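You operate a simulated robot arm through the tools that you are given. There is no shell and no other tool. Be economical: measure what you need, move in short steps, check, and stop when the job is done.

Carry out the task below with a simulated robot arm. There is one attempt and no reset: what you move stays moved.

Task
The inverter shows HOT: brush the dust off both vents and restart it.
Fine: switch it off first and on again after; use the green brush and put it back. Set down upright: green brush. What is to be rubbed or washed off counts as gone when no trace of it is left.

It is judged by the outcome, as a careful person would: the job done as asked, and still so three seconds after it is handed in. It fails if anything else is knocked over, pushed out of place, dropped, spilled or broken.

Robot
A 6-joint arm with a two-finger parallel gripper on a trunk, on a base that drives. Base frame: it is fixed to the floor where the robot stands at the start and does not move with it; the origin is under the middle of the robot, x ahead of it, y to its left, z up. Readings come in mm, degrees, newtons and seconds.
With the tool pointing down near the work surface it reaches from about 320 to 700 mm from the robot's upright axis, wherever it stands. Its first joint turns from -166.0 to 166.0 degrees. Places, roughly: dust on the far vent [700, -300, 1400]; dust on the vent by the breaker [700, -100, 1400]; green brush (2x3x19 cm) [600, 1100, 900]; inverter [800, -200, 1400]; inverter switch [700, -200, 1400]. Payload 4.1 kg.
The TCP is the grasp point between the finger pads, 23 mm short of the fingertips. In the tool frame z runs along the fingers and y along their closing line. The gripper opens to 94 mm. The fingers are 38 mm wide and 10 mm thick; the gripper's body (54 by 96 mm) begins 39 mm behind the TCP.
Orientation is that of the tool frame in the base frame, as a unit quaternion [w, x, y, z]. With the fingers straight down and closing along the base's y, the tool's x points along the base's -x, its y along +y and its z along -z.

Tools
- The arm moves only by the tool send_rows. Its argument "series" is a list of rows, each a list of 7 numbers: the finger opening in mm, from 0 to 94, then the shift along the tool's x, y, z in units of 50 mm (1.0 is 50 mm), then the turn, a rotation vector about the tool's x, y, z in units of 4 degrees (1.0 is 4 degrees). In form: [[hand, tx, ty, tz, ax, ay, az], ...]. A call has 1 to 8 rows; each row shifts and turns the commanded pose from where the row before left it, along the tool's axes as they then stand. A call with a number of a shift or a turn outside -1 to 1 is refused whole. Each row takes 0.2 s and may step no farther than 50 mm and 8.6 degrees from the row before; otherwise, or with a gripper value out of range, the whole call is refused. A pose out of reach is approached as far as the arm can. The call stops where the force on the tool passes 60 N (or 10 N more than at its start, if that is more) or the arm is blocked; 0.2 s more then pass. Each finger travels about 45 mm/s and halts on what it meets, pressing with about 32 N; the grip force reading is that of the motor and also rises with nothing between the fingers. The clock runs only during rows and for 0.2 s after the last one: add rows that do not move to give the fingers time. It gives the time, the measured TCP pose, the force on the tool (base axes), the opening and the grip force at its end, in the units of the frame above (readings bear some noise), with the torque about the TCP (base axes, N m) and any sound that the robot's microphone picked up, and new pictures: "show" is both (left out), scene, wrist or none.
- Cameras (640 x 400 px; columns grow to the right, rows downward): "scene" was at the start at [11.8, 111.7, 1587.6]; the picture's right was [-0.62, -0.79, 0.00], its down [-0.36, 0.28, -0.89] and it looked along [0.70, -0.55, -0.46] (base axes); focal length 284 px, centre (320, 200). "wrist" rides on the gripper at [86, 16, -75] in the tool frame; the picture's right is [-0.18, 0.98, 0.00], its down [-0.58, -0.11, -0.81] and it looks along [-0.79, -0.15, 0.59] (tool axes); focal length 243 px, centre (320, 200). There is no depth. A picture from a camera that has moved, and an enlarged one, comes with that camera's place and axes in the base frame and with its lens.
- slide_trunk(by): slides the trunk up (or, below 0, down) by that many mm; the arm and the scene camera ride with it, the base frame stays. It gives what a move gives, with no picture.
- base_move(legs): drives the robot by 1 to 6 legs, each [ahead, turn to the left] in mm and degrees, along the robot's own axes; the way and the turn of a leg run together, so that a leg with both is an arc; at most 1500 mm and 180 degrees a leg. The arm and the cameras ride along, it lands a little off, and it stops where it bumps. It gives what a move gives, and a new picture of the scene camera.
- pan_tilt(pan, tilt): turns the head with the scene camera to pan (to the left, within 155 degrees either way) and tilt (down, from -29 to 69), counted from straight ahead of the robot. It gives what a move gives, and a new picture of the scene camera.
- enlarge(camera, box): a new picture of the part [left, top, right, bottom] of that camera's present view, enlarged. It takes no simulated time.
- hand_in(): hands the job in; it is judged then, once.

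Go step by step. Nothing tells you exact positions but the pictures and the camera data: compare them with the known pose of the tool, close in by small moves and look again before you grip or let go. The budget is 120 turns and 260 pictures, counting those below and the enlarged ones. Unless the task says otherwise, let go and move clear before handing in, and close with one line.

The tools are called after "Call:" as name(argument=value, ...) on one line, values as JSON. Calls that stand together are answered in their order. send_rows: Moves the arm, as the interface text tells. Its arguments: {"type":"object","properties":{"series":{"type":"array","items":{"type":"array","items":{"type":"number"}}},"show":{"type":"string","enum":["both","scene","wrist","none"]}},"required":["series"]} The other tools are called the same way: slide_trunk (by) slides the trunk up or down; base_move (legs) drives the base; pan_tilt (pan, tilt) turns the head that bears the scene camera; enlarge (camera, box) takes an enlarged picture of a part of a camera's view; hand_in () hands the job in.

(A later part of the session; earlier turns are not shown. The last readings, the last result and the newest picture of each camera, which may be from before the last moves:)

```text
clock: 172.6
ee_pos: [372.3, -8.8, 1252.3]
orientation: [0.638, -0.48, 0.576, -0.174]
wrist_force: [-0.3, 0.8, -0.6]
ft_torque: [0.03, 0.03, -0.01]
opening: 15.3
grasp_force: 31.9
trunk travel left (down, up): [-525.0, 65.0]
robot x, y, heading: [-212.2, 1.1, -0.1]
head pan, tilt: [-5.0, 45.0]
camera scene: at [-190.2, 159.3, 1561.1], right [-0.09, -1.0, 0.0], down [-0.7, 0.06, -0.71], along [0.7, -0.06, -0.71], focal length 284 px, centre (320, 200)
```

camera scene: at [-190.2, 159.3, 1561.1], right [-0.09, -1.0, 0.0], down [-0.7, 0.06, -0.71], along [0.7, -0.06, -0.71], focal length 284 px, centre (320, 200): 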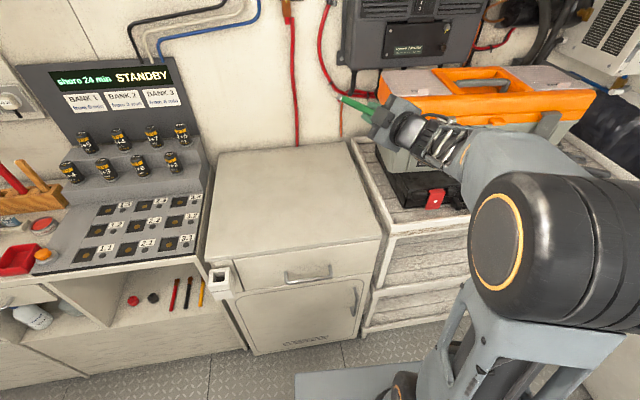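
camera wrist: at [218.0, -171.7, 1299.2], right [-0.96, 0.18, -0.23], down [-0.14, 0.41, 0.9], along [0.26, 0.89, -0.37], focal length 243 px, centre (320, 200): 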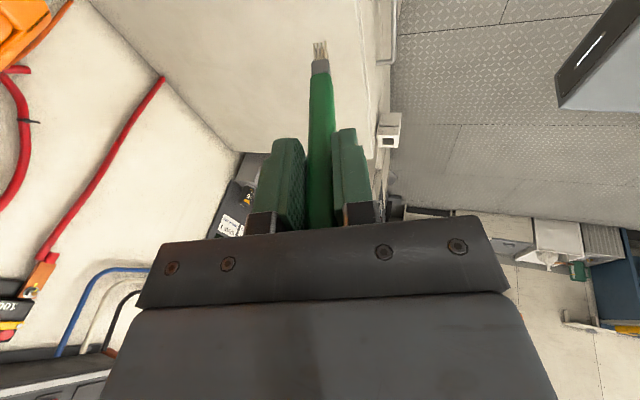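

All reachable so far; the tool is now left of the forearm line. I continue upward past it, then swing back to centre.

Call:
send_rows(series=[[5, 0, 0, 0, 0.5, -1, 0], [5, 0, 0, 0, 0.5, -1, 0], [5, 0, 0, 0, 1, 0, 0], [5, 0, 0, 0, 1, 0, 0], [5, 0, 0, 0, 1, 0, 0], [5, 0, 0, 0, 1, 0, 0], [5, 0, 0, 0, 1, 0, 0], [5, 0, 0, 0, 1, 0, 0]], show="none")

Call:
send_rows(series=[[5, 0, 0, 0, 1, 0, 0], [5, 0, 0, 0, 1, 0, 0], [5, 0, 0, 0, 0, 1, 0], [5, 0, 0, 0, 0, 1, 0], [5, 0, 0, 0, 0, 1, 0], [5, 0, 0, 0, 0, 1, 0], [5, 0, 0, 0, 0, 1, 0], [5, 0, 0, 0, 0, 1, 0]], show="scene")

```text
clock: 174.4
ee_pos: [371.9, -8.1, 1252.6]
orientation: [0.775, -0.316, 0.48, -0.264]
wrist_force: [0.0, -0.1, -0.2]
ft_torque: [-0.02, 0.06, 0.07]
opening: 15.6
grasp_force: 31.9
trunk travel left (down, up): [-525.0, 65.0]
robot x, y, heading: [-209.9, -0.7, 0.1]
head pan, tilt: [-5.0, 45.0]
```

```text
clock: 176.2
ee_pos: [372.3, -8.8, 1253.2]
orientation: [0.681, -0.192, 0.616, -0.345]
wrist_force: [0.2, 0.1, 0.2]
ft_torque: [0.02, 0.08, 0.02]
opening: 15.6
grasp_force: 31.8
trunk travel left (down, up): [-525.0, 65.0]
robot x, y, heading: [-213.6, 3.8, -0.1]
head pan, tilt: [-5.0, 45.0]
camera scene: at [-190.3, 159.3, 1561.1], right [-0.09, -1.0, 0.0], down [-0.7, 0.06, -0.71], along [0.7, -0.06, -0.71], focal length 284 px, centre (320, 200)
```

scene: 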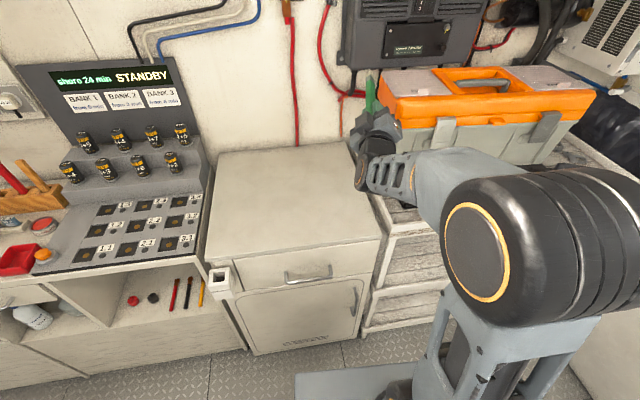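

Estimated forearm slopes about 27° down, so the tool is now above it — the flip path worked. I centre the yaw in the arm plane and pitch straight down through it.

Call:
send_rows(series=[[5, 0, 0, 0, -0.73, -0.71, 0.17], [5, 0, 0, 0, -0.73, -0.71, 0.17], [5, 0, 0, 0, -0.73, -0.71, 0.17], [5, 0, 0, 0, -0.69, 0.71, 0], [5, 0, 0, 0, -0.69, 0.71, 0], [5, 0, 0, 0, -0.69, 0.71, 0], [5, 0, 0, 0, -0.69, 0.71, 0], [5, 0, 0, 0, -0.69, 0.71, 0]], show="none")

Call:
send_rows(series=[[5, 0, 0, 0, -0.69, 0.71, 0], [5, 0, 0, 0, -0.69, 0.71, 0], [5, 0, 0, 0, -0.69, 0.71, 0], [5, 0, 0, 0, -0.69, 0.71, 0], [5, 0, 0, 0, -0.69, 0.71, 0], [5, 0, 0, 0, -0.69, 0.71, 0], [5, 0, 0, 0, -0.69, 0.71, 0], [5, 0, 0, 0, -0.69, 0.71, 0]], show="none")

Call:
send_rows(series=[[5, 0, 0, 0, -0.69, 0.71, 0], [5, 0, 0, 0, -0.69, 0.71, 0], [5, 0, 0, 0, -0.69, 0.71, 0], [5, 0, 0, 0, -0.69, 0.71, 0], [5, 0, 0, 0, -0.69, 0.71, 0], [5, 0, 0, 0, -0.69, 0.71, 0], [5, 0, 0, 0, -0.69, 0.71, 0], [5, 0, 0, 0, -0.69, 0.71, 0]], show="scene")

```text
clock: 178.0
ee_pos: [371.1, -8.1, 1253.5]
orientation: [0.6, -0.306, 0.703, -0.226]
wrist_force: [0.0, -0.2, -1.0]
ft_torque: [0.0, 0.06, -0.01]
opening: 15.0
grasp_force: 31.9
trunk travel left (down, up): [-525.0, 65.0]
robot x, y, heading: [-211.7, 3.1, -0.3]
head pan, tilt: [-5.0, 45.0]
```

```text
clock: 179.8
ee_pos: [372.9, 4.8, 1254.6]
orientation: [0.5, -0.361, 0.771, -0.158]
wrist_force: [-0.2, 0.2, -0.8]
ft_torque: [0.01, -0.02, -0.01]
opening: 15.5
grasp_force: 32.0
out of reach, approached as far as the arm can: row 4, 6, 8
trunk travel left (down, up): [-525.0, 65.0]
robot x, y, heading: [-210.8, 0.4, -0.1]
head pan, tilt: [-5.0, 45.0]
```

```text
clock: 181.6
ee_pos: [357.4, -58.7, 1228.3]
orientation: [0.274, -0.415, 0.865, -0.062]
wrist_force: [0.1, 0.0, 0.1]
ft_torque: [-0.02, 0.02, -0.01]
opening: 15.3
grasp_force: 31.8
out of reach, approached as far as the arm can: row 5, 6, 7, 8
trunk travel left (down, up): [-525.0, 65.0]
robot x, y, heading: [-207.6, 2.2, -0.1]
head pan, tilt: [-5.0, 45.0]
camera scene: at [-190.1, 159.0, 1561.1], right [-0.09, -1.0, 0.0], down [-0.7, 0.06, -0.71], along [0.7, -0.06, -0.71], focal length 284 px, centre (320, 200)
```

scene: 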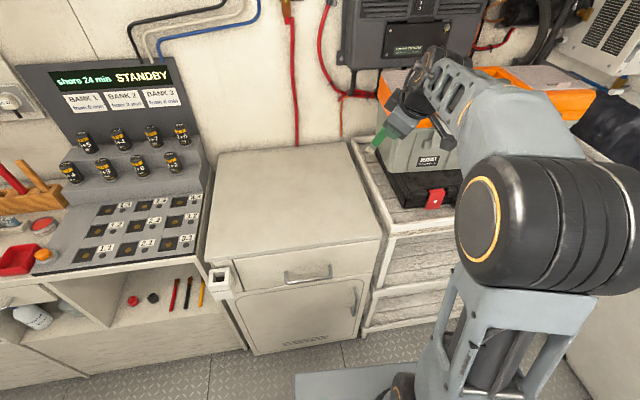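

It passed on the wrong side of the wrist singularity. I back up 120 mm for clearance, then bring the tool over to the right side of the forearm so the wrist unflips there.

Call:
base_move(legs=[[-120, 0]])

Call:
send_rows(series=[[5, 0, 0, 0, 0.57, -0.72, 0], [5, 0, 0, 0, 0.57, -0.72, 0], [5, 0, 0, 0, 0.57, -0.72, 0], [5, 0, 0, 0, 0.57, -0.72, 0], [5, 0, 0, 0, 0.57, -0.72, 0], [5, 0, 0, 0, 0.57, -0.72, 0], [5, 0, 0, 0, 0, 0, 0]], show="none")

Call:
send_rows(series=[[5, 0, 0, 0, 0.9, 0.71, 0.81], [5, 0, 0, 0, 0.9, 0.71, 0.81], [5, 0, 0, 0, 0.9, 0.71, 0.81], [5, 0, 0, 0, 0.9, 0.71, 0.81], [5, 0, 0, 0, 0.9, 0.71, 0.81], [5, 0, 0, 0, 0.9, 0.71, 0.81], [5, 0, 0, 0, 0.9, 0.71, 0.81], [5, 0, 0, 0, 0.9, 0.71, 0.81]], show="none")

```text
clock: 182.8
ee_pos: [235.9, -57.5, 1228.9]
orientation: [0.274, -0.414, 0.865, -0.063]
wrist_force: [0.3, 0.7, -1.0]
ft_torque: [0.01, 0.03, -0.02]
opening: 15.3
grasp_force: 32.3
trunk travel left (down, up): [-525.0, 65.0]
robot x, y, heading: [-332.9, 2.6, -0.3]
head pan, tilt: [-5.0, 45.0]
camera scene: at [-312.0, 159.5, 1561.1], right [-0.09, -1.0, 0.0], down [-0.7, 0.06, -0.71], along [0.7, -0.06, -0.71], focal length 284 px, centre (320, 200)
```

scene: 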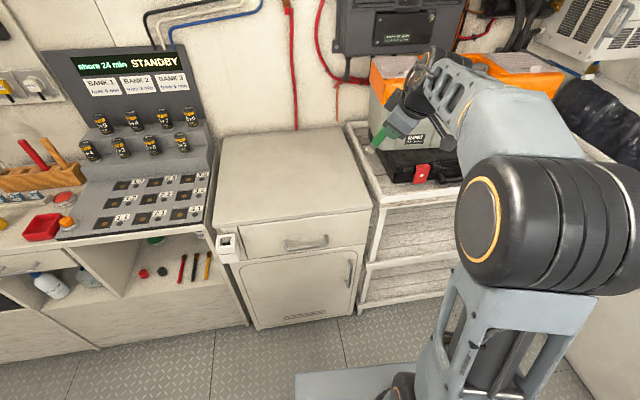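

```text
clock: 184.4
ee_pos: [236.3, -59.0, 1227.8]
orientation: [0.448, -0.383, 0.801, -0.102]
wrist_force: [-0.1, -0.2, 0.0]
ft_torque: [-0.01, 0.0, -0.01]
opening: 15.6
grasp_force: 32.4
trunk travel left (down, up): [-525.0, 65.0]
robot x, y, heading: [-334.0, 3.6, -0.1]
head pan, tilt: [-5.0, 45.0]
```

```text
clock: 186.2
ee_pos: [205.7, -162.8, 1186.4]
orientation: [0.418, -0.146, 0.872, -0.209]
wrist_force: [-0.6, 0.6, -0.7]
ft_torque: [0.03, 0.01, 0.02]
opening: 15.2
grasp_force: 32.5
out of reach, approached as far as the arm can: row 3, 4, 5, 6, 7, 8
trunk travel left (down, up): [-525.0, 65.0]
robot x, y, heading: [-331.5, 2.2, -0.3]
head pan, tilt: [-5.0, 45.0]
```

The arm swung its plane along instead. I push the position back left while pitching up, keeping the tool yawed right, to force the crossing.

Call:
send_rows(series=[[5, 0, 0, 0, 0.72, -1, 0], [5, 0, 0, 0, 0.72, -1, 0], [5, 0, 0, 0, 0.72, -1, 0], [5, 0, 0, 0, 0.72, -1, 0], [5, -0.4, 0.8, 0.3, 0, 0, 0], [5, -0.4, 0.8, 0.3, 0, 0, 0], [5, -0.4, 0.8, 0.3, 0, 0, 0], [5, 0, 0, 0, 0, 0, 0]], show="none")

```text
clock: 188.0
ee_pos: [267.6, -29.9, 1148.8]
orientation: [0.474, -0.155, 0.841, -0.211]
wrist_force: [-0.5, 0.6, 0.0]
ft_torque: [0.01, 0.04, -0.01]
opening: 15.3
grasp_force: 31.8
out of reach, approached as far as the arm can: row 2, 3, 4
trunk travel left (down, up): [-525.0, 65.0]
robot x, y, heading: [-332.9, 0.9, 0.1]
head pan, tilt: [-5.0, 45.0]
```

No flags this time — the tool is now right of the forearm, likely in the good branch. I raise it and pitch down on this side.

Call:
send_rows(series=[[5, -0.73, -0.5, -0.46, 0, 0, 0], [5, -0.73, -0.5, -0.46, 0, 0, 0], [5, 0, 0, 0, -0.68, 1, 0], [5, 0, 0, 0, -0.68, 1, 0], [5, 0, 0, 0, -0.68, 1, 0], [5, 0, 0, 0, -0.68, 1, 0], [5, 0, 0, 0, -0.68, 1, 0], [5, 0, 0, 0, -0.68, 1, 0]], show="none")

Call:
send_rows(series=[[5, 0, 0, 0, -0.68, 1, 0], [5, 0, 0, 0, -0.68, 1, 0], [5, 0, 0, 0, -0.68, 1, 0], [5, 0, 0, 0, -0.68, 1, 0], [5, 0, 0, 0, -0.68, 1, 0], [5, 0, 0, 0, -0.68, 1, 0], [5, 0, 0, 0, -0.55, 0.8, 0], [5, 0, 0, 0, 0, 0, 0]], show="wrist")

```text
clock: 189.8
ee_pos: [233.4, 76.4, 1170.8]
orientation: [0.265, -0.166, 0.942, -0.124]
wrist_force: [0.0, -0.1, -1.1]
ft_torque: [-0.02, -0.03, -0.01]
opening: 15.1
grasp_force: 32.6
out of reach, approached as far as the arm can: row 4, 5, 6, 7, 8
trunk travel left (down, up): [-525.0, 65.0]
robot x, y, heading: [-330.9, 2.2, -0.2]
head pan, tilt: [-5.0, 45.0]
```

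```text
clock: 191.6
ee_pos: [191.1, 140.4, 1119.4]
orientation: [0.073, -0.18, 0.974, -0.113]
wrist_force: [-0.5, -0.7, -0.4]
ft_torque: [-0.03, 0.03, 0.04]
opening: 15.6
grasp_force: 32.3
out of reach, approached as far as the arm can: row 1, 2, 3, 4, 5, 6, 7
trunk travel left (down, up): [-525.0, 65.0]
robot x, y, heading: [-332.4, 0.6, -0.3]
head pan, tilt: [-5.0, 45.0]
camera wrist: at [92.6, 137.5, 1179.2], right [-0.16, 0.96, -0.22], down [0.42, 0.27, 0.86], along [0.89, 0.04, -0.45], focal length 243 px, centre (320, 200)
```

wrist: 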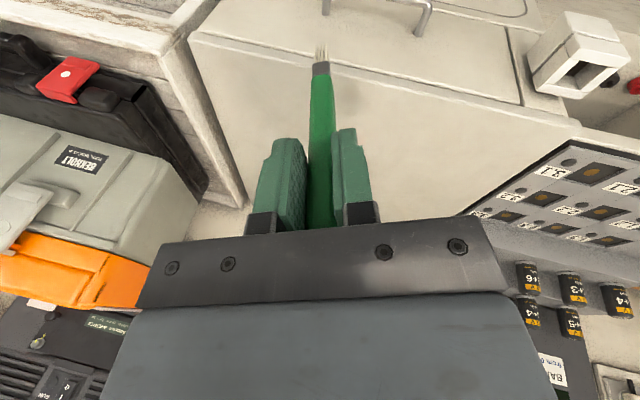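

It ended in the mirrored limit. A cleaner way: fold the arm low and close so the forearm passes vertical, where the straight-down tool lies exactly in the arm plane, then extend. The aisle is free for that, so I lower and draw in.

Call:
send_rows(series=[[5, 0.1, 0.24, 0.95, 0, 0, 0], [5, 0.1, 0.24, 0.95, 0, 0, 0], [5, 0.7, 0.35, 0.5, 0, 0, 0], [5, 0.7, 0.35, 0.5, 0, 0, 0], [5, 0.7, 0.35, 0.5, 0, 0, 0], [5, 0.7, 0.35, 0.5, 0, 0, 0], [5, 0.1, 0.24, 0.95, 0, 0, 0], [5, 0.1, 0.24, 0.95, 0, 0, 0]], show="none")

Call:
pan_tilt(pan=-5, tilt=60)

```text
clock: 193.4
ee_pos: [53.9, 136.6, 794.5]
orientation: [0.067, -0.18, 0.977, -0.091]
wrist_force: [0.0, -0.3, -0.8]
ft_torque: [0.04, 0.01, 0.02]
opening: 15.2
grasp_force: 32.1
out of reach, approached as far as the arm can: row 1
trunk travel left (down, up): [-525.0, 65.0]
robot x, y, heading: [-332.2, 1.6, 0.0]
head pan, tilt: [-5.0, 45.0]
```

```text
clock: 194.2
ee_pos: [53.5, 136.5, 795.8]
orientation: [0.067, -0.18, 0.977, -0.094]
wrist_force: [0.6, 0.3, -0.8]
ft_torque: [-0.01, -0.02, 0.01]
opening: 15.3
grasp_force: 31.8
trunk travel left (down, up): [-525.0, 65.0]
robot x, y, heading: [-331.2, 0.8, -0.1]
head pan, tilt: [-5.0, 60.0]
camera scene: at [-325.7, 160.9, 1541.6], right [-0.09, -1.0, 0.0], down [-0.86, 0.08, -0.5], along [0.5, -0.04, -0.87], focal length 284 px, centre (320, 200)
```

scene: 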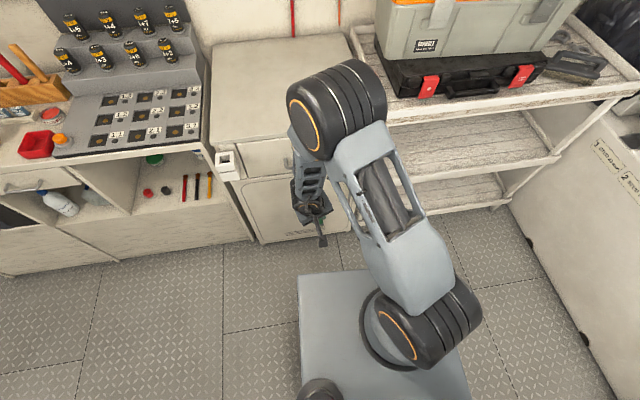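

Now it's freely reachable, with the elbow well out. I straighten the tool to exactly vertical here.

Call:
send_rows(series=[[5, 0, 0, 0, -0.75, 0.35, 0], [5, 0, 0, 0, -0.75, 0.35, 0], [5, 0, 0, 0, -0.75, 0.35, 0], [5, 0, 0, 0, -0.75, 0.35, 0], [5, 0, 0, 0, 0, 0, 0]], show="none")

```text
clock: 195.4
ee_pos: [53.0, 135.6, 794.3]
orientation: [0.017, -0.18, 0.983, -0.023]
wrist_force: [0.1, -0.2, -0.8]
ft_torque: [-0.03, 0.05, 0.0]
opening: 15.1
grasp_force: 32.2
out of reach, approached as far as the arm can: row 4
trunk travel left (down, up): [-525.0, 65.0]
robot x, y, heading: [-334.6, -0.2, -0.3]
head pan, tilt: [-5.0, 60.0]
```

Almost vertical; I go a bit lower and closer so the forearm clearly passes vertical, then finish straightening.

Call:
send_rows(series=[[5, 0, 0, 0.8, 0, 0, 0], [5, 0.4, 0.15, 0.7, 0, 0, 0], [5, 0.4, 0.15, 0.6, 0, 0, 0], [5, 0.2, 0.08, 0.6, 0, 0, 0], [5, 0, 0, 0, -0.55, 0.25, 0], [5, 0, 0, 0, 0, 0, 0]], show="none")

```text
clock: 196.8
ee_pos: [12.2, 128.8, 665.4]
orientation: [0.005, -0.181, 0.984, -0.005]
wrist_force: [-0.3, -0.4, -1.3]
ft_torque: [-0.02, 0.02, -0.01]
opening: 15.3
grasp_force: 32.3
out of reach, approached as far as the arm can: row 3
trunk travel left (down, up): [-525.0, 65.0]
robot x, y, heading: [-330.6, 0.5, -0.2]
head pan, tilt: [-5.0, 60.0]
```

Vertical now. I extend outward and up along the arm's own plane to cross into the good wrist branch.

Call:
send_rows(series=[[5, -0.5, 0, 0, -0.17, 0.08, 0], [5, -0.95, 0, 0, 0, 0, 0], [5, -0.95, 0, 0, 0, 0, 0], [5, -0.95, 0, 0, 0, 0, 0], [5, 0, 0, 0, 0, 0, 0]], show="none")

Call:
send_rows(series=[[5, 0, 0, -0.9, 0, 0, 0], [5, 0, 0, -0.9, 0, 0, 0], [5, 0, 0, -0.9, 0, 0, 0], [5, 0, 0, -0.9, 0, 0, 0], [5, 0, 0, -0.9, 0, 0, 0], [5, 0, 0, 0, 0, 0, 0]], show="none")

```text
clock: 198.0
ee_pos: [169.2, 188.9, 667.0]
orientation: [0.001, -0.18, 0.984, -0.001]
wrist_force: [0.2, -0.3, -1.1]
ft_torque: [0.02, 0.0, 0.0]
opening: 15.8
grasp_force: 32.2
trunk travel left (down, up): [-525.0, 65.0]
robot x, y, heading: [-332.2, 0.9, -0.1]
head pan, tilt: [-5.0, 60.0]
```

```text
clock: 199.4
ee_pos: [166.2, 187.2, 892.3]
orientation: [0.002, -0.18, 0.984, -0.001]
wrist_force: [0.3, -0.7, -0.3]
ft_torque: [0.01, -0.02, 0.02]
opening: 15.3
grasp_force: 32.0
trunk travel left (down, up): [-525.0, 65.0]
robot x, y, heading: [-331.4, -0.8, -0.2]
head pan, tilt: [-5.0, 60.0]
```

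It worked — vertical with no limits. I raise to travel height and roll the tool back to the rack orientation.

Call:
send_rows(series=[[5, 0.5, 0, -0.8, 0, 0, 0], [5, 0.5, 0, -0.8, 0, 0, 0], [5, 0.5, 0, -0.8, 0, 0, 0], [5, 0.5, 0, -0.8, 0, 0, 0], [5, 0.5, 0, -0.8, 0, 0, 0], [5, 0, 0, -0.9, 0, 0, 0], [5, 0, 0, -0.9, 0, 0, 0], [5, 0, 0, -0.6, 0, 0, 0]], show="none")

Call:
send_rows(series=[[5, 0, 0, 0, 0, 0, -1], [5, 0, 0, 0, 0, 0, -1], [5, 0, 0, 0, 0, 0, -1], [5, 0, 0, 0, 0, 0, -1], [5, 0, 0, 0, 0, 0, -1], [5, 0, 0, 0, 0, 0, -1], [5, 0, 0, 0, 0, 0, -1], [5, 0, 0, 0, 0, 0, -1]], show="none")

Call:
send_rows(series=[[5, 0, 0, 0, 0, 0, -1], [5, 0, 0, 0, 0, 0, -1], [5, 0, 0, 0, 0, 0, -1], [5, 0, 0, 0, 0, 0, -1], [5, 0, 0, 0, 0, 0, -1], [5, 0, 0, 0, 0, 0, -1], [5, 0, 0, 0, 0, 0, -1], [5, 0, 0, 0, 0, 0, -1]], show="wrist")

```text
clock: 201.2
ee_pos: [48.4, 145.7, 1212.8]
orientation: [0.002, -0.18, 0.984, 0.0]
wrist_force: [-0.5, 0.7, -0.4]
ft_torque: [0.01, -0.01, 0.01]
opening: 15.4
grasp_force: 32.1
trunk travel left (down, up): [-525.0, 65.0]
robot x, y, heading: [-329.5, -1.5, -0.3]
head pan, tilt: [-5.0, 60.0]
```

```text
clock: 203.0
ee_pos: [49.2, 143.5, 1212.4]
orientation: [0.002, -0.444, 0.896, -0.001]
wrist_force: [-0.2, -0.5, -0.9]
ft_torque: [-0.03, 0.01, 0.0]
opening: 15.4
grasp_force: 32.2
trunk travel left (down, up): [-525.0, 65.0]
robot x, y, heading: [-335.9, 2.1, 0.1]
head pan, tilt: [-5.0, 60.0]
```

```text
clock: 204.8
ee_pos: [48.6, 144.8, 1213.3]
orientation: [0.001, -0.674, 0.739, -0.001]
wrist_force: [0.1, 0.0, -0.3]
ft_torque: [-0.01, 0.0, -0.01]
opening: 15.2
grasp_force: 31.4
trunk travel left (down, up): [-525.0, 65.0]
robot x, y, heading: [-329.7, 1.0, -0.2]
head pan, tilt: [-5.0, 60.0]
camera wrist: at [25.2, 59.3, 1287.4], right [-0.96, 0.27, 0.0], down [0.16, 0.57, 0.81], along [0.22, 0.78, -0.59], focal length 243 px, centre (320, 200)
```

wrist: 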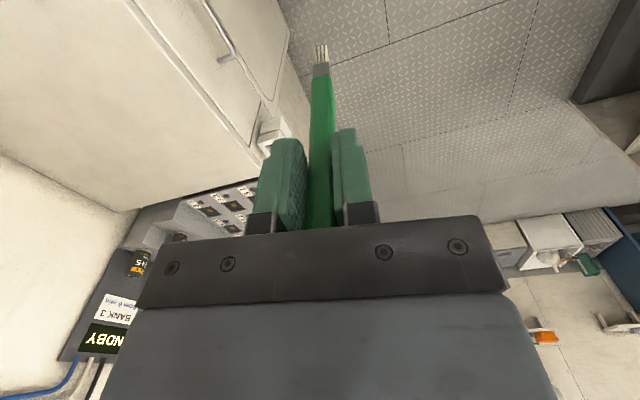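

All good. Driving back to the rack.

Call:
base_move(legs=[[0, 90], [1085, 0], [0, -90]])

Call:
pan_tilt(pan=0, tilt=50)

```text
clock: 218.0
ee_pos: [37.8, 1228.0, 1213.1]
orientation: [0.002, -0.68, 0.733, -0.002]
wrist_force: [0.1, 0.4, -0.6]
ft_torque: [0.0, 0.01, 0.0]
opening: 15.8
grasp_force: 32.3
trunk travel left (down, up): [-525.0, 65.0]
robot x, y, heading: [-341.2, 1078.7, 0.3]
head pan, tilt: [-5.0, 60.0]
camera scene: at [-337.9, 1239.4, 1541.6], right [-0.07, -1.0, 0.0], down [-0.86, 0.06, -0.5], along [0.5, -0.04, -0.87], focal length 284 px, centre (320, 200)
```

scene: 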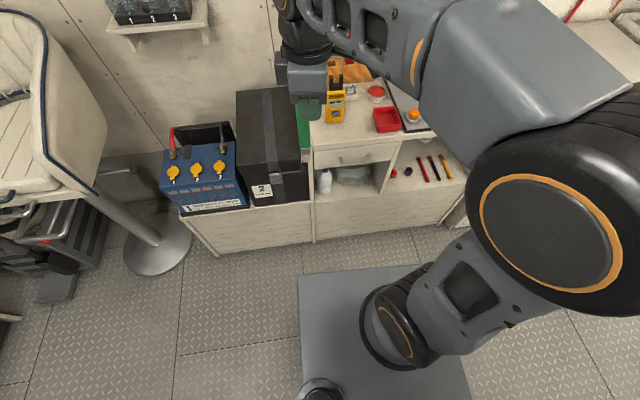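

```text
clock: 218.7
ee_pos: [37.2, 1228.9, 1212.9]
orientation: [0.001, -0.679, 0.734, -0.001]
wrist_force: [-1.0, 0.0, 0.0]
ft_torque: [-0.04, 0.0, 0.02]
opening: 15.5
grasp_force: 32.2
trunk travel left (down, up): [-525.0, 65.0]
robot x, y, heading: [-346.1, 1083.4, 1.0]
head pan, tilt: [0.0, 50.0]
camera scene: at [-327.4, 1245.4, 1554.1], right [0.01, -1.0, 0.0], down [-0.77, -0.01, -0.64], along [0.64, 0.01, -0.77], focal length 284 px, centre (320, 200)
```

scene: 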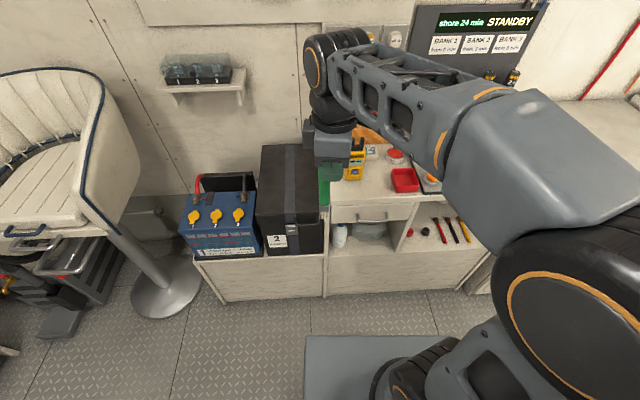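

Call:
base_move(legs=[[322, -0.7]])

Call:
send_rows(series=[[5, 0.8, 0, 0, 0, 0, 0], [5, 0.8, 0, 0, 0, 0, -1], [5, 0, 0, 0, 0, 0, 0]], show="both")

```text
clock: 220.9
ee_pos: [359.3, 1225.5, 1213.5]
orientation: [0.001, -0.675, 0.738, -0.002]
wrist_force: [0.2, 1.2, -0.7]
ft_torque: [0.01, -0.01, 0.02]
opening: 15.4
grasp_force: 32.3
trunk travel left (down, up): [-525.0, 65.0]
robot x, y, heading: [-22.4, 1084.9, 0.1]
head pan, tilt: [0.0, 50.0]
camera scene: at [-4.4, 1247.4, 1554.1], right [0.0, -1.0, 0.0], down [-0.77, 0.0, -0.64], along [0.64, 0.0, -0.77], focal length 284 px, centre (320, 200)
```

scene: 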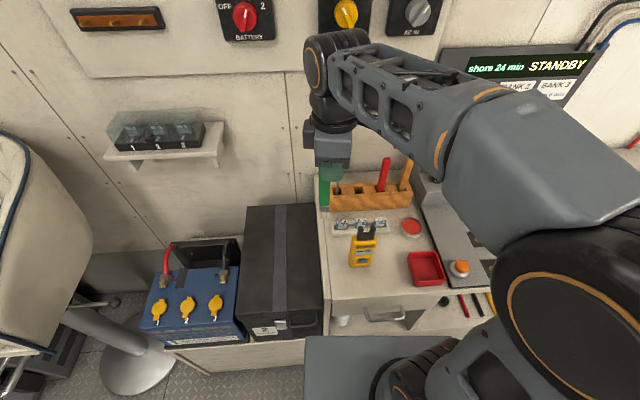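

```text
clock: 221.7
ee_pos: [352.5, 1148.1, 1214.2]
orientation: [0.001, -0.701, 0.714, -0.002]
wrist_force: [0.0, 0.3, -0.9]
ft_torque: [0.02, 0.01, -0.01]
opening: 15.6
grasp_force: 32.3
trunk travel left (down, up): [-525.0, 65.0]
robot x, y, heading: [-23.3, 1081.3, 0.3]
head pan, tilt: [0.0, 50.0]
camera scene: at [-4.9, 1247.4, 1554.1], right [0.0, -1.0, 0.0], down [-0.77, 0.0, -0.64], along [0.64, 0.0, -0.77], focal length 284 px, centre (320, 200)
camera wrist: at [334.6, 1060.5, 1288.2], right [-0.98, 0.2, 0.0], down [0.12, 0.58, 0.81], along [0.16, 0.79, -0.59], focal length 243 px, centre (320, 200)
```

scene: 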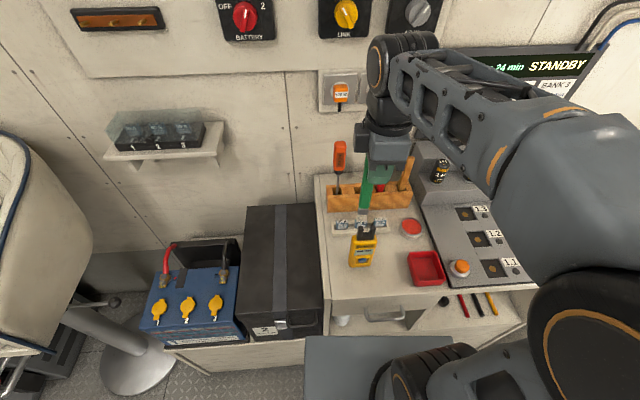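
wrist: 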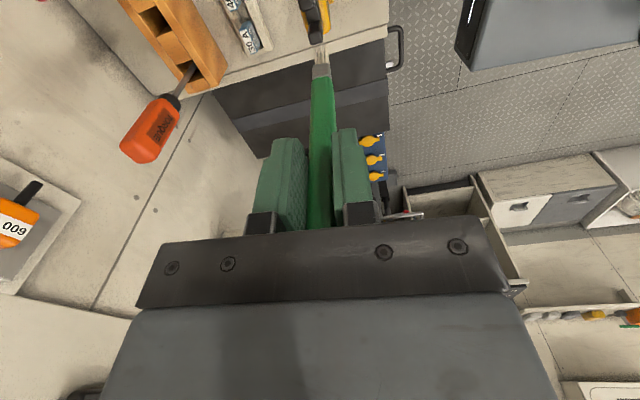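

Ready at the rack. I move in over the empty green slot at travel height.

Call:
send_rows(series=[[5, 0.46, 0, 0, 0, 0, -0.25], [5, 0, -0.86, 0, 0, 0, 0], [5, 0, -0.86, 0, 0, 0, 0], [5, 0, -0.86, 0, 0, 0, 0], [5, 0, -0.86, 0, 0, 0, 0], [5, 0, -0.85, 0, 0, 0, 0], [5, 0, 0, 0, 0, 0, 0]], show="both")

Call:
enlarge(camera="scene", box=[310, 100, 430, 220])

Call:
enlarge(camera="wrist", box=[240, 0, 400, 120])

```text
clock: 223.3
ee_pos: [565.7, 1126.9, 1216.8]
orientation: [-0.002, 0.707, -0.707, 0.001]
wrist_force: [0.2, 0.3, -0.2]
ft_torque: [0.01, 0.03, -0.01]
opening: 15.1
grasp_force: 32.2
trunk travel left (down, up): [-525.0, 65.0]
robot x, y, heading: [-20.3, 1080.3, 0.1]
head pan, tilt: [0.0, 50.0]
camera scene: at [-4.9, 1247.3, 1554.2], right [0.0, -1.0, 0.0], down [-0.77, 0.0, -0.64], along [0.64, 0.0, -0.77], focal length 284 px, centre (320, 200)
camera wrist: at [549.2, 1038.9, 1290.9], right [-0.98, 0.18, 0.0], down [0.11, 0.58, 0.81], along [0.15, 0.79, -0.59], focal length 243 px, centre (320, 200)
```

scene: 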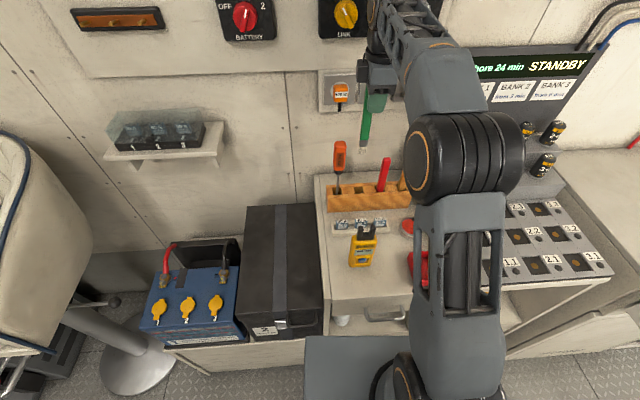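
wrist: 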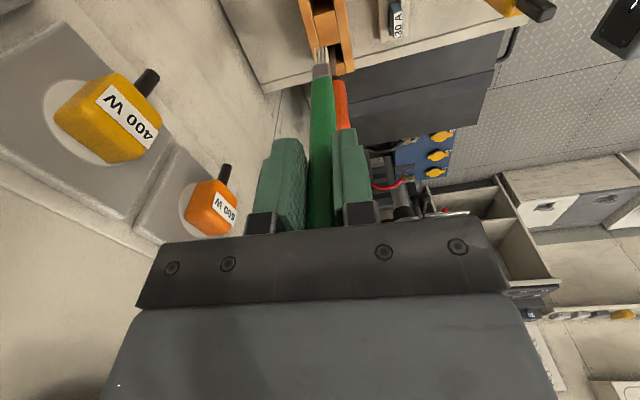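

```text
3.33 times, centred on (370, 160) of scene
camera zoom: at [-4.9, 1247.3, 1554.2], right [0.0, -1.0, 0.0], down [-0.77, 0.0, -0.64], along [0.64, 0.0, -0.77], focal length 947 px, centre (153, 333)
```

zoom: 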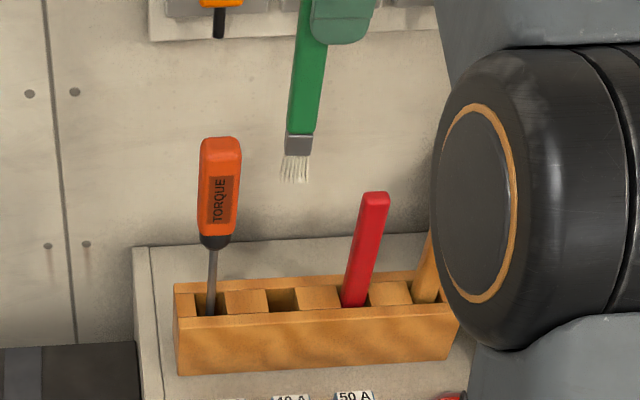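

```text
3.33 times, centred on (320, 60) of wrist
camera zoom: at [549.2, 1038.9, 1290.9], right [-0.98, 0.18, 0.0], down [0.11, 0.58, 0.81], along [0.15, 0.79, -0.59], focal length 809 px, centre (320, 667)
```

zoom: 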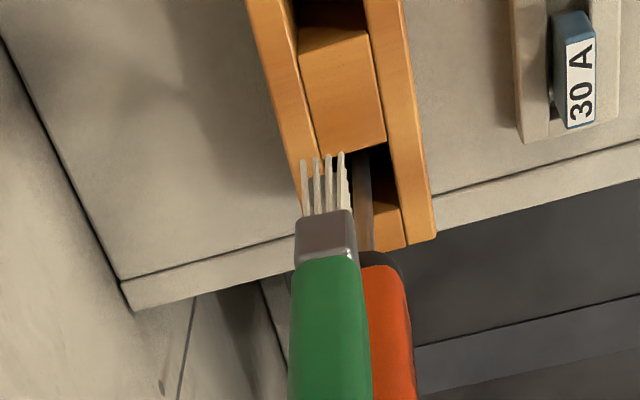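

Lined up with the slot. The brush seems to have slid ~17 mm into the grip, so I'll descend by feel; first to just above the rack.

Call:
send_rows(series=[[5, 0.03, -0.03, 0.8, 0, 0, 0], [5, 0, 0, 0.8, 0, 0, 0], [5, 0, 0, 0.8, 0, 0, 0], [5, 0, 0, 0.5, 0, 0, 0], [5, 0, 0, 0, 0, 0, 0]], show="none")

Call:
enlarge(camera="scene", box=[310, 100, 430, 220])

Call:
enlarge(camera="wrist", box=[240, 0, 400, 120])

```text
clock: 224.5
ee_pos: [566.9, 1122.6, 1074.4]
orientation: [0.006, -0.706, 0.708, -0.004]
wrist_force: [0.6, -0.2, 24.4]
ft_torque: [0.65, 0.12, -0.03]
opening: 15.6
grasp_force: 31.7
trunk travel left (down, up): [-525.0, 65.0]
robot x, y, heading: [-22.7, 1082.6, 0.2]
head pan, tilt: [0.0, 50.0]
```

```text
3.33 times, centred on (370, 160) of scene
camera zoom: at [-7.3, 1247.1, 1554.7], right [0.0, -1.0, 0.0], down [-0.77, 0.0, -0.64], along [0.64, 0.0, -0.77], focal length 947 px, centre (153, 333)
```

zoom: 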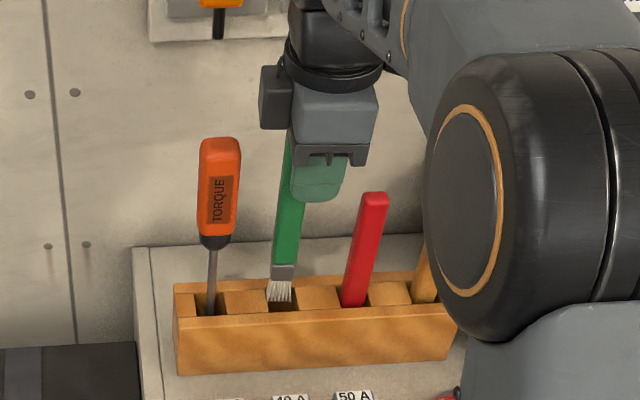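

```text
3.33 times, centred on (320, 60) of wrist
camera zoom: at [550.7, 1035.4, 1148.5], right [-0.98, 0.19, -0.01], down [0.1, 0.58, 0.81], along [0.16, 0.79, -0.59], focal length 809 px, centre (320, 667)
```

zoom: 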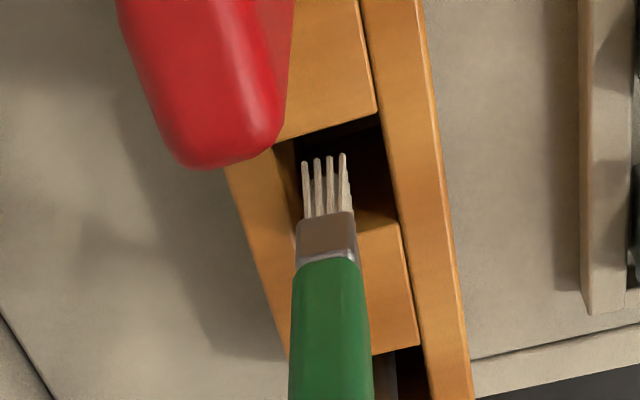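

The bristles touched the spacer block on the +y side of the slot. I lift 15 mm, shift about 9 mm toward −y and 4 mm toward −x, and look again.

Call:
send_rows(series=[[5, 0, 0, -0.3, 0, 0, 0], [5, 0.18, 0.08, 0, 0, 0, 0], [5, 0, 0, 0, 0, 0, 0]], show="none")

Call:
enlarge(camera="scene", box=[330, 140, 410, 220])

Call:
enlarge(camera="wrist", box=[240, 0, 400, 120])

```text
clock: 225.3
ee_pos: [564.6, 1112.1, 1083.8]
orientation: [0.001, -0.707, 0.707, -0.001]
wrist_force: [-0.4, -0.8, 0.1]
ft_torque: [-0.01, 0.01, 0.02]
opening: 15.5
grasp_force: 32.2
trunk travel left (down, up): [-525.0, 65.0]
robot x, y, heading: [-23.7, 1080.0, 0.0]
head pan, tilt: [0.0, 50.0]
```

```text
5.00 times, centred on (370, 180) of scene
camera zoom: at [-4.9, 1247.2, 1554.1], right [0.0, -1.0, 0.0], down [-0.77, 0.0, -0.64], along [0.64, 0.0, -0.77], focal length 1421 px, centre (70, 300)
```

zoom: 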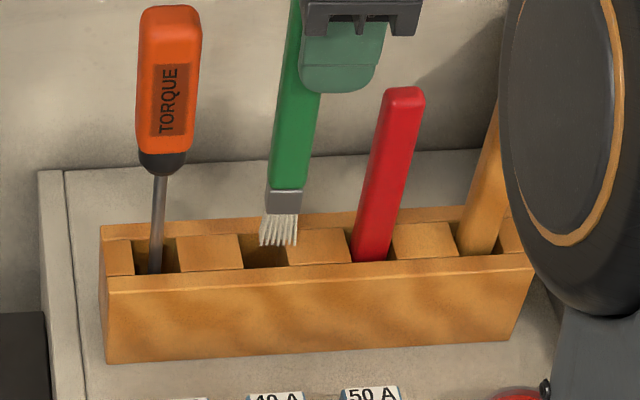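

```text
3.33 times, centred on (320, 60) of wrist
camera zoom: at [548.5, 1025.5, 1158.5], right [-0.98, 0.19, 0.0], down [0.11, 0.58, 0.81], along [0.15, 0.79, -0.59], focal length 809 px, centre (320, 667)
```

zoom: 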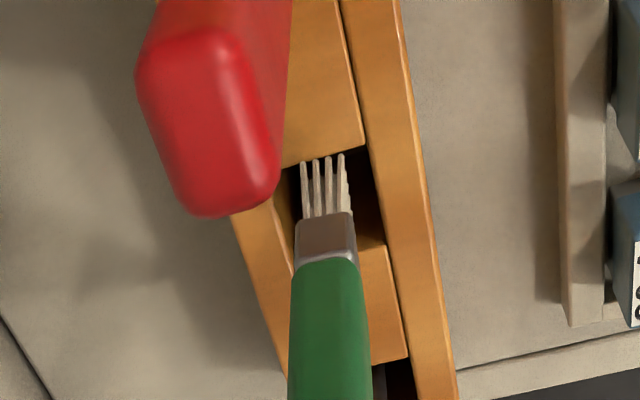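

The brush is tilted about 3° in the grip. I correct that tilt, recentre over the slot (TCP ≈ 566, 1126) and look.

Call:
send_rows(series=[[5, 0, 0, -0.2, 0, 0.75, 0], [5, -0.27, -0.02, 0, 0, 0, 0], [5, 0, 0, 0, 0, 0, 0]], show="none")

Call:
enlarge(camera="scene", box=[330, 140, 410, 220])

Call:
enlarge(camera="wrist", box=[240, 0, 400, 120])

```text
clock: 226.1
ee_pos: [566.4, 1125.7, 1092.9]
orientation: [-0.017, -0.706, 0.707, -0.02]
wrist_force: [-0.4, -0.1, -0.7]
ft_torque: [-0.02, 0.0, 0.0]
opening: 15.3
grasp_force: 32.4
trunk travel left (down, up): [-525.0, 65.0]
robot x, y, heading: [-24.0, 1082.8, -0.1]
head pan, tilt: [0.0, 50.0]
```

```text
5.00 times, centred on (370, 180) of scene
camera zoom: at [-4.7, 1247.4, 1554.2], right [0.0, -1.0, 0.0], down [-0.77, 0.0, -0.64], along [0.64, 0.0, -0.77], focal length 1421 px, centre (70, 300)
```

zoom: 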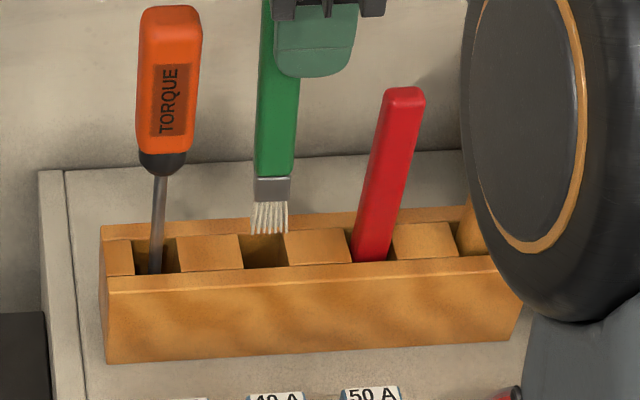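

```text
3.33 times, centred on (320, 60) of wrist
camera zoom: at [550.4, 1043.3, 1171.9], right [-0.98, 0.18, -0.01], down [0.11, 0.62, 0.77], along [0.15, 0.76, -0.63], focal length 809 px, centre (320, 667)
```

zoom: 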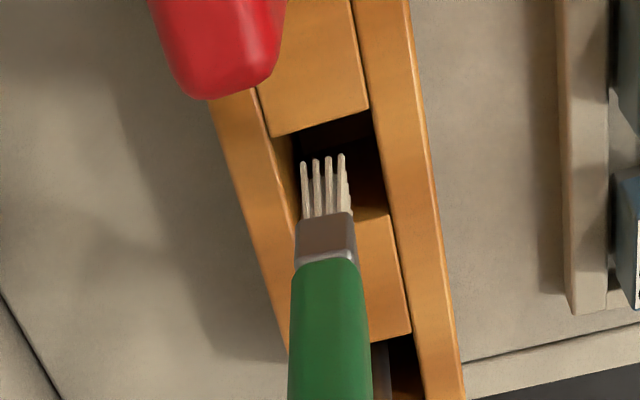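

Comparing the vanishing lines, the brush was actually vertical before — just gripped ~8 mm off-centre. I undo the tilt and shift 10 mm toward −y instead.

Call:
send_rows(series=[[5, 0, 0, 0, 0, -0.75, 0], [5, 0.2, 0, 0, 0, 0, 0], [5, 0, 0, 0, 0, 0, 0]], show="none")

Call:
enlarge(camera="scene", box=[330, 140, 410, 220])

Call:
enlarge(camera="wrist", box=[240, 0, 400, 240])

```text
clock: 226.9
ee_pos: [564.5, 1115.4, 1092.5]
orientation: [0.0, -0.706, 0.708, -0.002]
wrist_force: [0.5, -0.8, 0.1]
ft_torque: [-0.04, 0.0, 0.0]
opening: 15.4
grasp_force: 32.1
trunk travel left (down, up): [-525.0, 65.0]
robot x, y, heading: [-24.7, 1083.7, -0.1]
head pan, tilt: [0.0, 50.0]
```

```text
5.00 times, centred on (370, 180) of scene
camera zoom: at [-4.8, 1247.3, 1554.2], right [0.0, -1.0, 0.0], down [-0.77, 0.0, -0.64], along [0.64, 0.0, -0.77], focal length 1421 px, centre (70, 300)
```

zoom: 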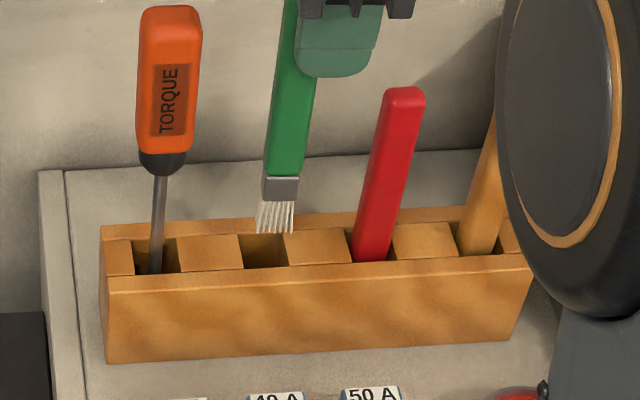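

```text
1.67 times, centred on (320, 120) of wrist
camera zoom: at [549.8, 1028.7, 1167.9], right [-0.98, 0.19, 0.0], down [0.11, 0.58, 0.81], along [0.15, 0.79, -0.59], focal length 404 px, centre (320, 333)
```

zoom: 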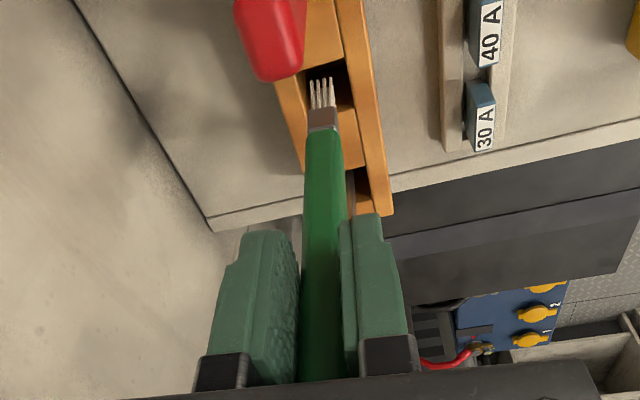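

Good alignment now (about 3 mm correction needed). I descend in small steps, watching force.

Call:
send_rows(series=[[5, -0.06, -0.03, 0, 0, 0, 0], [5, 0, 0, 0.3, 0, 0, 0], [5, 0, 0, 0.2, 0, 0, 0], [5, 0, 0, 0.2, 0, 0, 0], [5, 0, 0, 0, 0, 0, 0]], show="none")

Call:
enlarge(camera="scene", box=[330, 140, 410, 220])

Call:
enlarge(camera="wrist", box=[240, 0, 400, 120])

```text
clock: 228.1
ee_pos: [568.7, 1119.4, 1058.8]
orientation: [0.001, -0.707, 0.708, -0.001]
wrist_force: [-0.3, -0.3, 0.4]
ft_torque: [0.0, 0.0, 0.01]
opening: 15.6
grasp_force: 32.4
trunk travel left (down, up): [-525.0, 65.0]
robot x, y, heading: [-21.6, 1081.4, 0.2]
head pan, tilt: [0.0, 50.0]
```

```text
5.00 times, centred on (370, 180) of scene
camera zoom: at [-4.7, 1247.3, 1554.2], right [0.0, -1.0, 0.0], down [-0.77, 0.0, -0.64], along [0.64, 0.0, -0.77], focal length 1421 px, centre (70, 300)
```

zoom: 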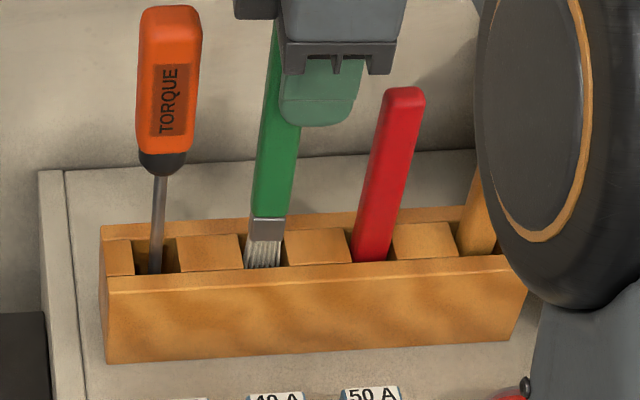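

```text
3.33 times, centred on (320, 60) of wrist
camera zoom: at [551.3, 1032.3, 1132.6], right [-0.98, 0.19, 0.0], down [0.11, 0.58, 0.81], along [0.15, 0.79, -0.59], focal length 809 px, centre (320, 667)
```

zoom: 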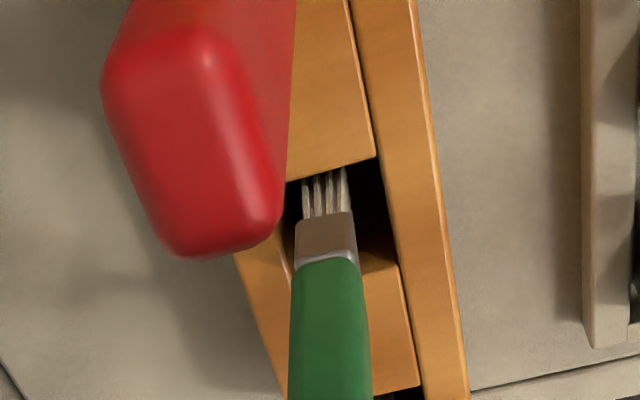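

The bristles are entering the slot with no force. I nudge 3 mm toward −x and continue down.

Call:
send_rows(series=[[5, 0, 0.06, 0.1, 0, 0, 0], [5, 0, 0, 0.2, 0, 0, 0], [5, 0, 0, 0.2, 0, 0, 0], [5, 0, 0, 0.1, 0, 0, 0], [5, 0, 0, 0.1, 0, 0, 0], [5, 0, 0, 0, 0, 0, 0]], show="none")

Call:
enlarge(camera="scene", box=[330, 120, 410, 220])

Call:
enlarge(camera="wrist", box=[200, 0, 440, 240])

```text
clock: 229.5
ee_pos: [563.9, 1119.6, 1022.2]
orientation: [0.001, -0.706, 0.708, -0.001]
wrist_force: [-0.4, -0.3, -0.5]
ft_torque: [0.01, 0.01, 0.04]
opening: 15.4
grasp_force: 31.8
trunk travel left (down, up): [-525.0, 65.0]
robot x, y, heading: [-21.9, 1079.2, 0.3]
head pan, tilt: [0.0, 50.0]
```

```text
4.00 times, centred on (370, 170) of scene
camera zoom: at [-4.8, 1247.3, 1554.2], right [0.0, -1.0, 0.0], down [-0.77, 0.0, -0.64], along [0.64, 0.0, -0.77], focal length 1136 px, centre (120, 320)
```

zoom: 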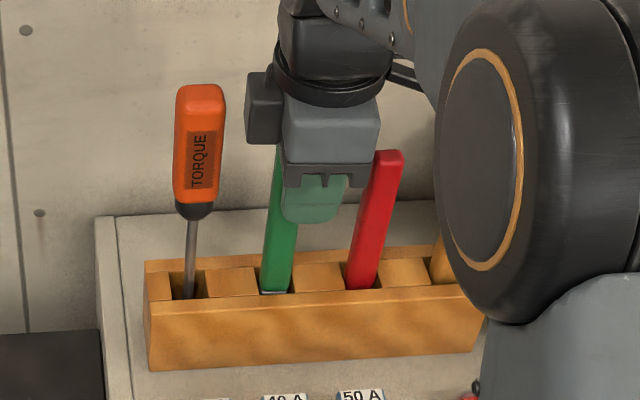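

```text
1.67 times, centred on (320, 120) of wrist
camera zoom: at [547.1, 1032.7, 1096.8], right [-0.98, 0.19, 0.0], down [0.11, 0.58, 0.81], along [0.15, 0.79, -0.59], focal length 404 px, centre (320, 333)
```

zoom: 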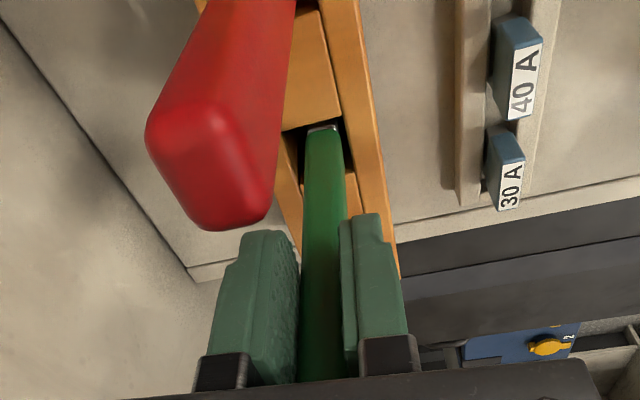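

Nearly seated. I continue in 4 mm steps until it touches bottom.

Call:
send_rows(series=[[5, 0, 0, 0.08, 0, 0, 0], [5, 0, 0, 0.08, 0, 0, 0], [5, 0, 0, 0, 0, 0, 0]], show="none")

```text
clock: 230.3
ee_pos: [563.8, 1119.7, 1014.3]
orientation: [0.001, -0.707, 0.708, -0.002]
wrist_force: [-0.3, -0.3, -0.8]
ft_torque: [-0.03, 0.02, 0.0]
opening: 15.4
grasp_force: 32.4
trunk travel left (down, up): [-525.0, 65.0]
robot x, y, heading: [-19.7, 1083.8, -0.1]
head pan, tilt: [0.0, 50.0]
```

Call:
send_rows(series=[[5, 0, 0, 0.07, 0, 0, 0], [5, 0, 0, 0.06, 0, 0, 0], [5, 0, 0, 0, 0, 0, 0]], show="none")

Call:
enlarge(camera="scene", box=[330, 120, 410, 220])

```text
clock: 231.1
ee_pos: [564.4, 1119.6, 1008.6]
orientation: [0.001, -0.707, 0.708, -0.001]
wrist_force: [-0.2, 0.1, -1.3]
ft_torque: [-0.01, -0.02, -0.03]
opening: 15.5
grasp_force: 32.1
trunk travel left (down, up): [-525.0, 65.0]
robot x, y, heading: [-25.1, 1084.6, 0.2]
head pan, tilt: [0.0, 50.0]
```

```text
4.00 times, centred on (370, 170) of scene
camera zoom: at [-4.8, 1247.3, 1554.2], right [0.0, -1.0, 0.0], down [-0.77, 0.0, -0.64], along [0.64, 0.0, -0.77], focal length 1136 px, centre (120, 320)
```

zoom: 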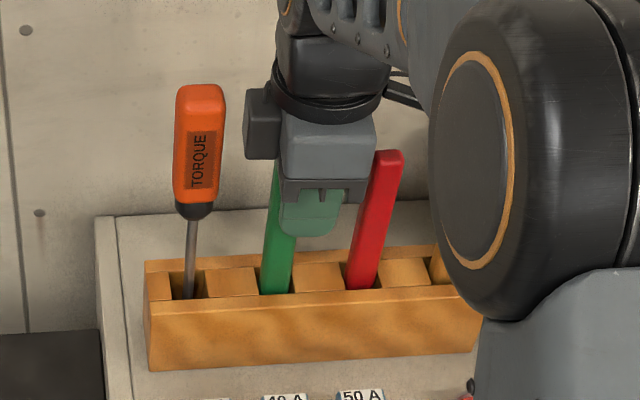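

Call:
send_rows(series=[[5, 0, 0, 0.06, 0, 0, 0], [5, 0, 0, 0.05, 0, 0, 0], [5, 0, 0, 0, 0, 0, 0]], show="wrist")

```text
clock: 231.9
ee_pos: [563.7, 1119.2, 1003.6]
orientation: [0.003, -0.707, 0.708, -0.003]
wrist_force: [-0.4, 0.5, 9.4]
ft_torque: [0.21, 0.1, 0.0]
opening: 15.6
grasp_force: 32.0
trunk travel left (down, up): [-525.0, 65.0]
robot x, y, heading: [-20.1, 1083.8, -0.0]
head pan, tilt: [0.0, 50.0]
camera wrist: at [547.6, 1032.5, 1078.7], right [-0.98, 0.19, -0.01], down [0.1, 0.58, 0.81], along [0.15, 0.79, -0.59], focal length 243 px, centre (320, 200)
```

wrist: 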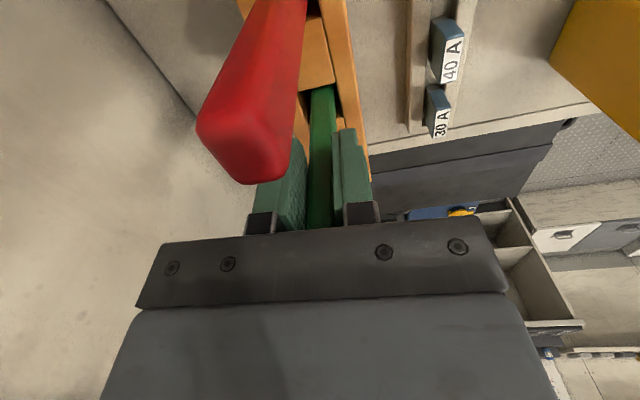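

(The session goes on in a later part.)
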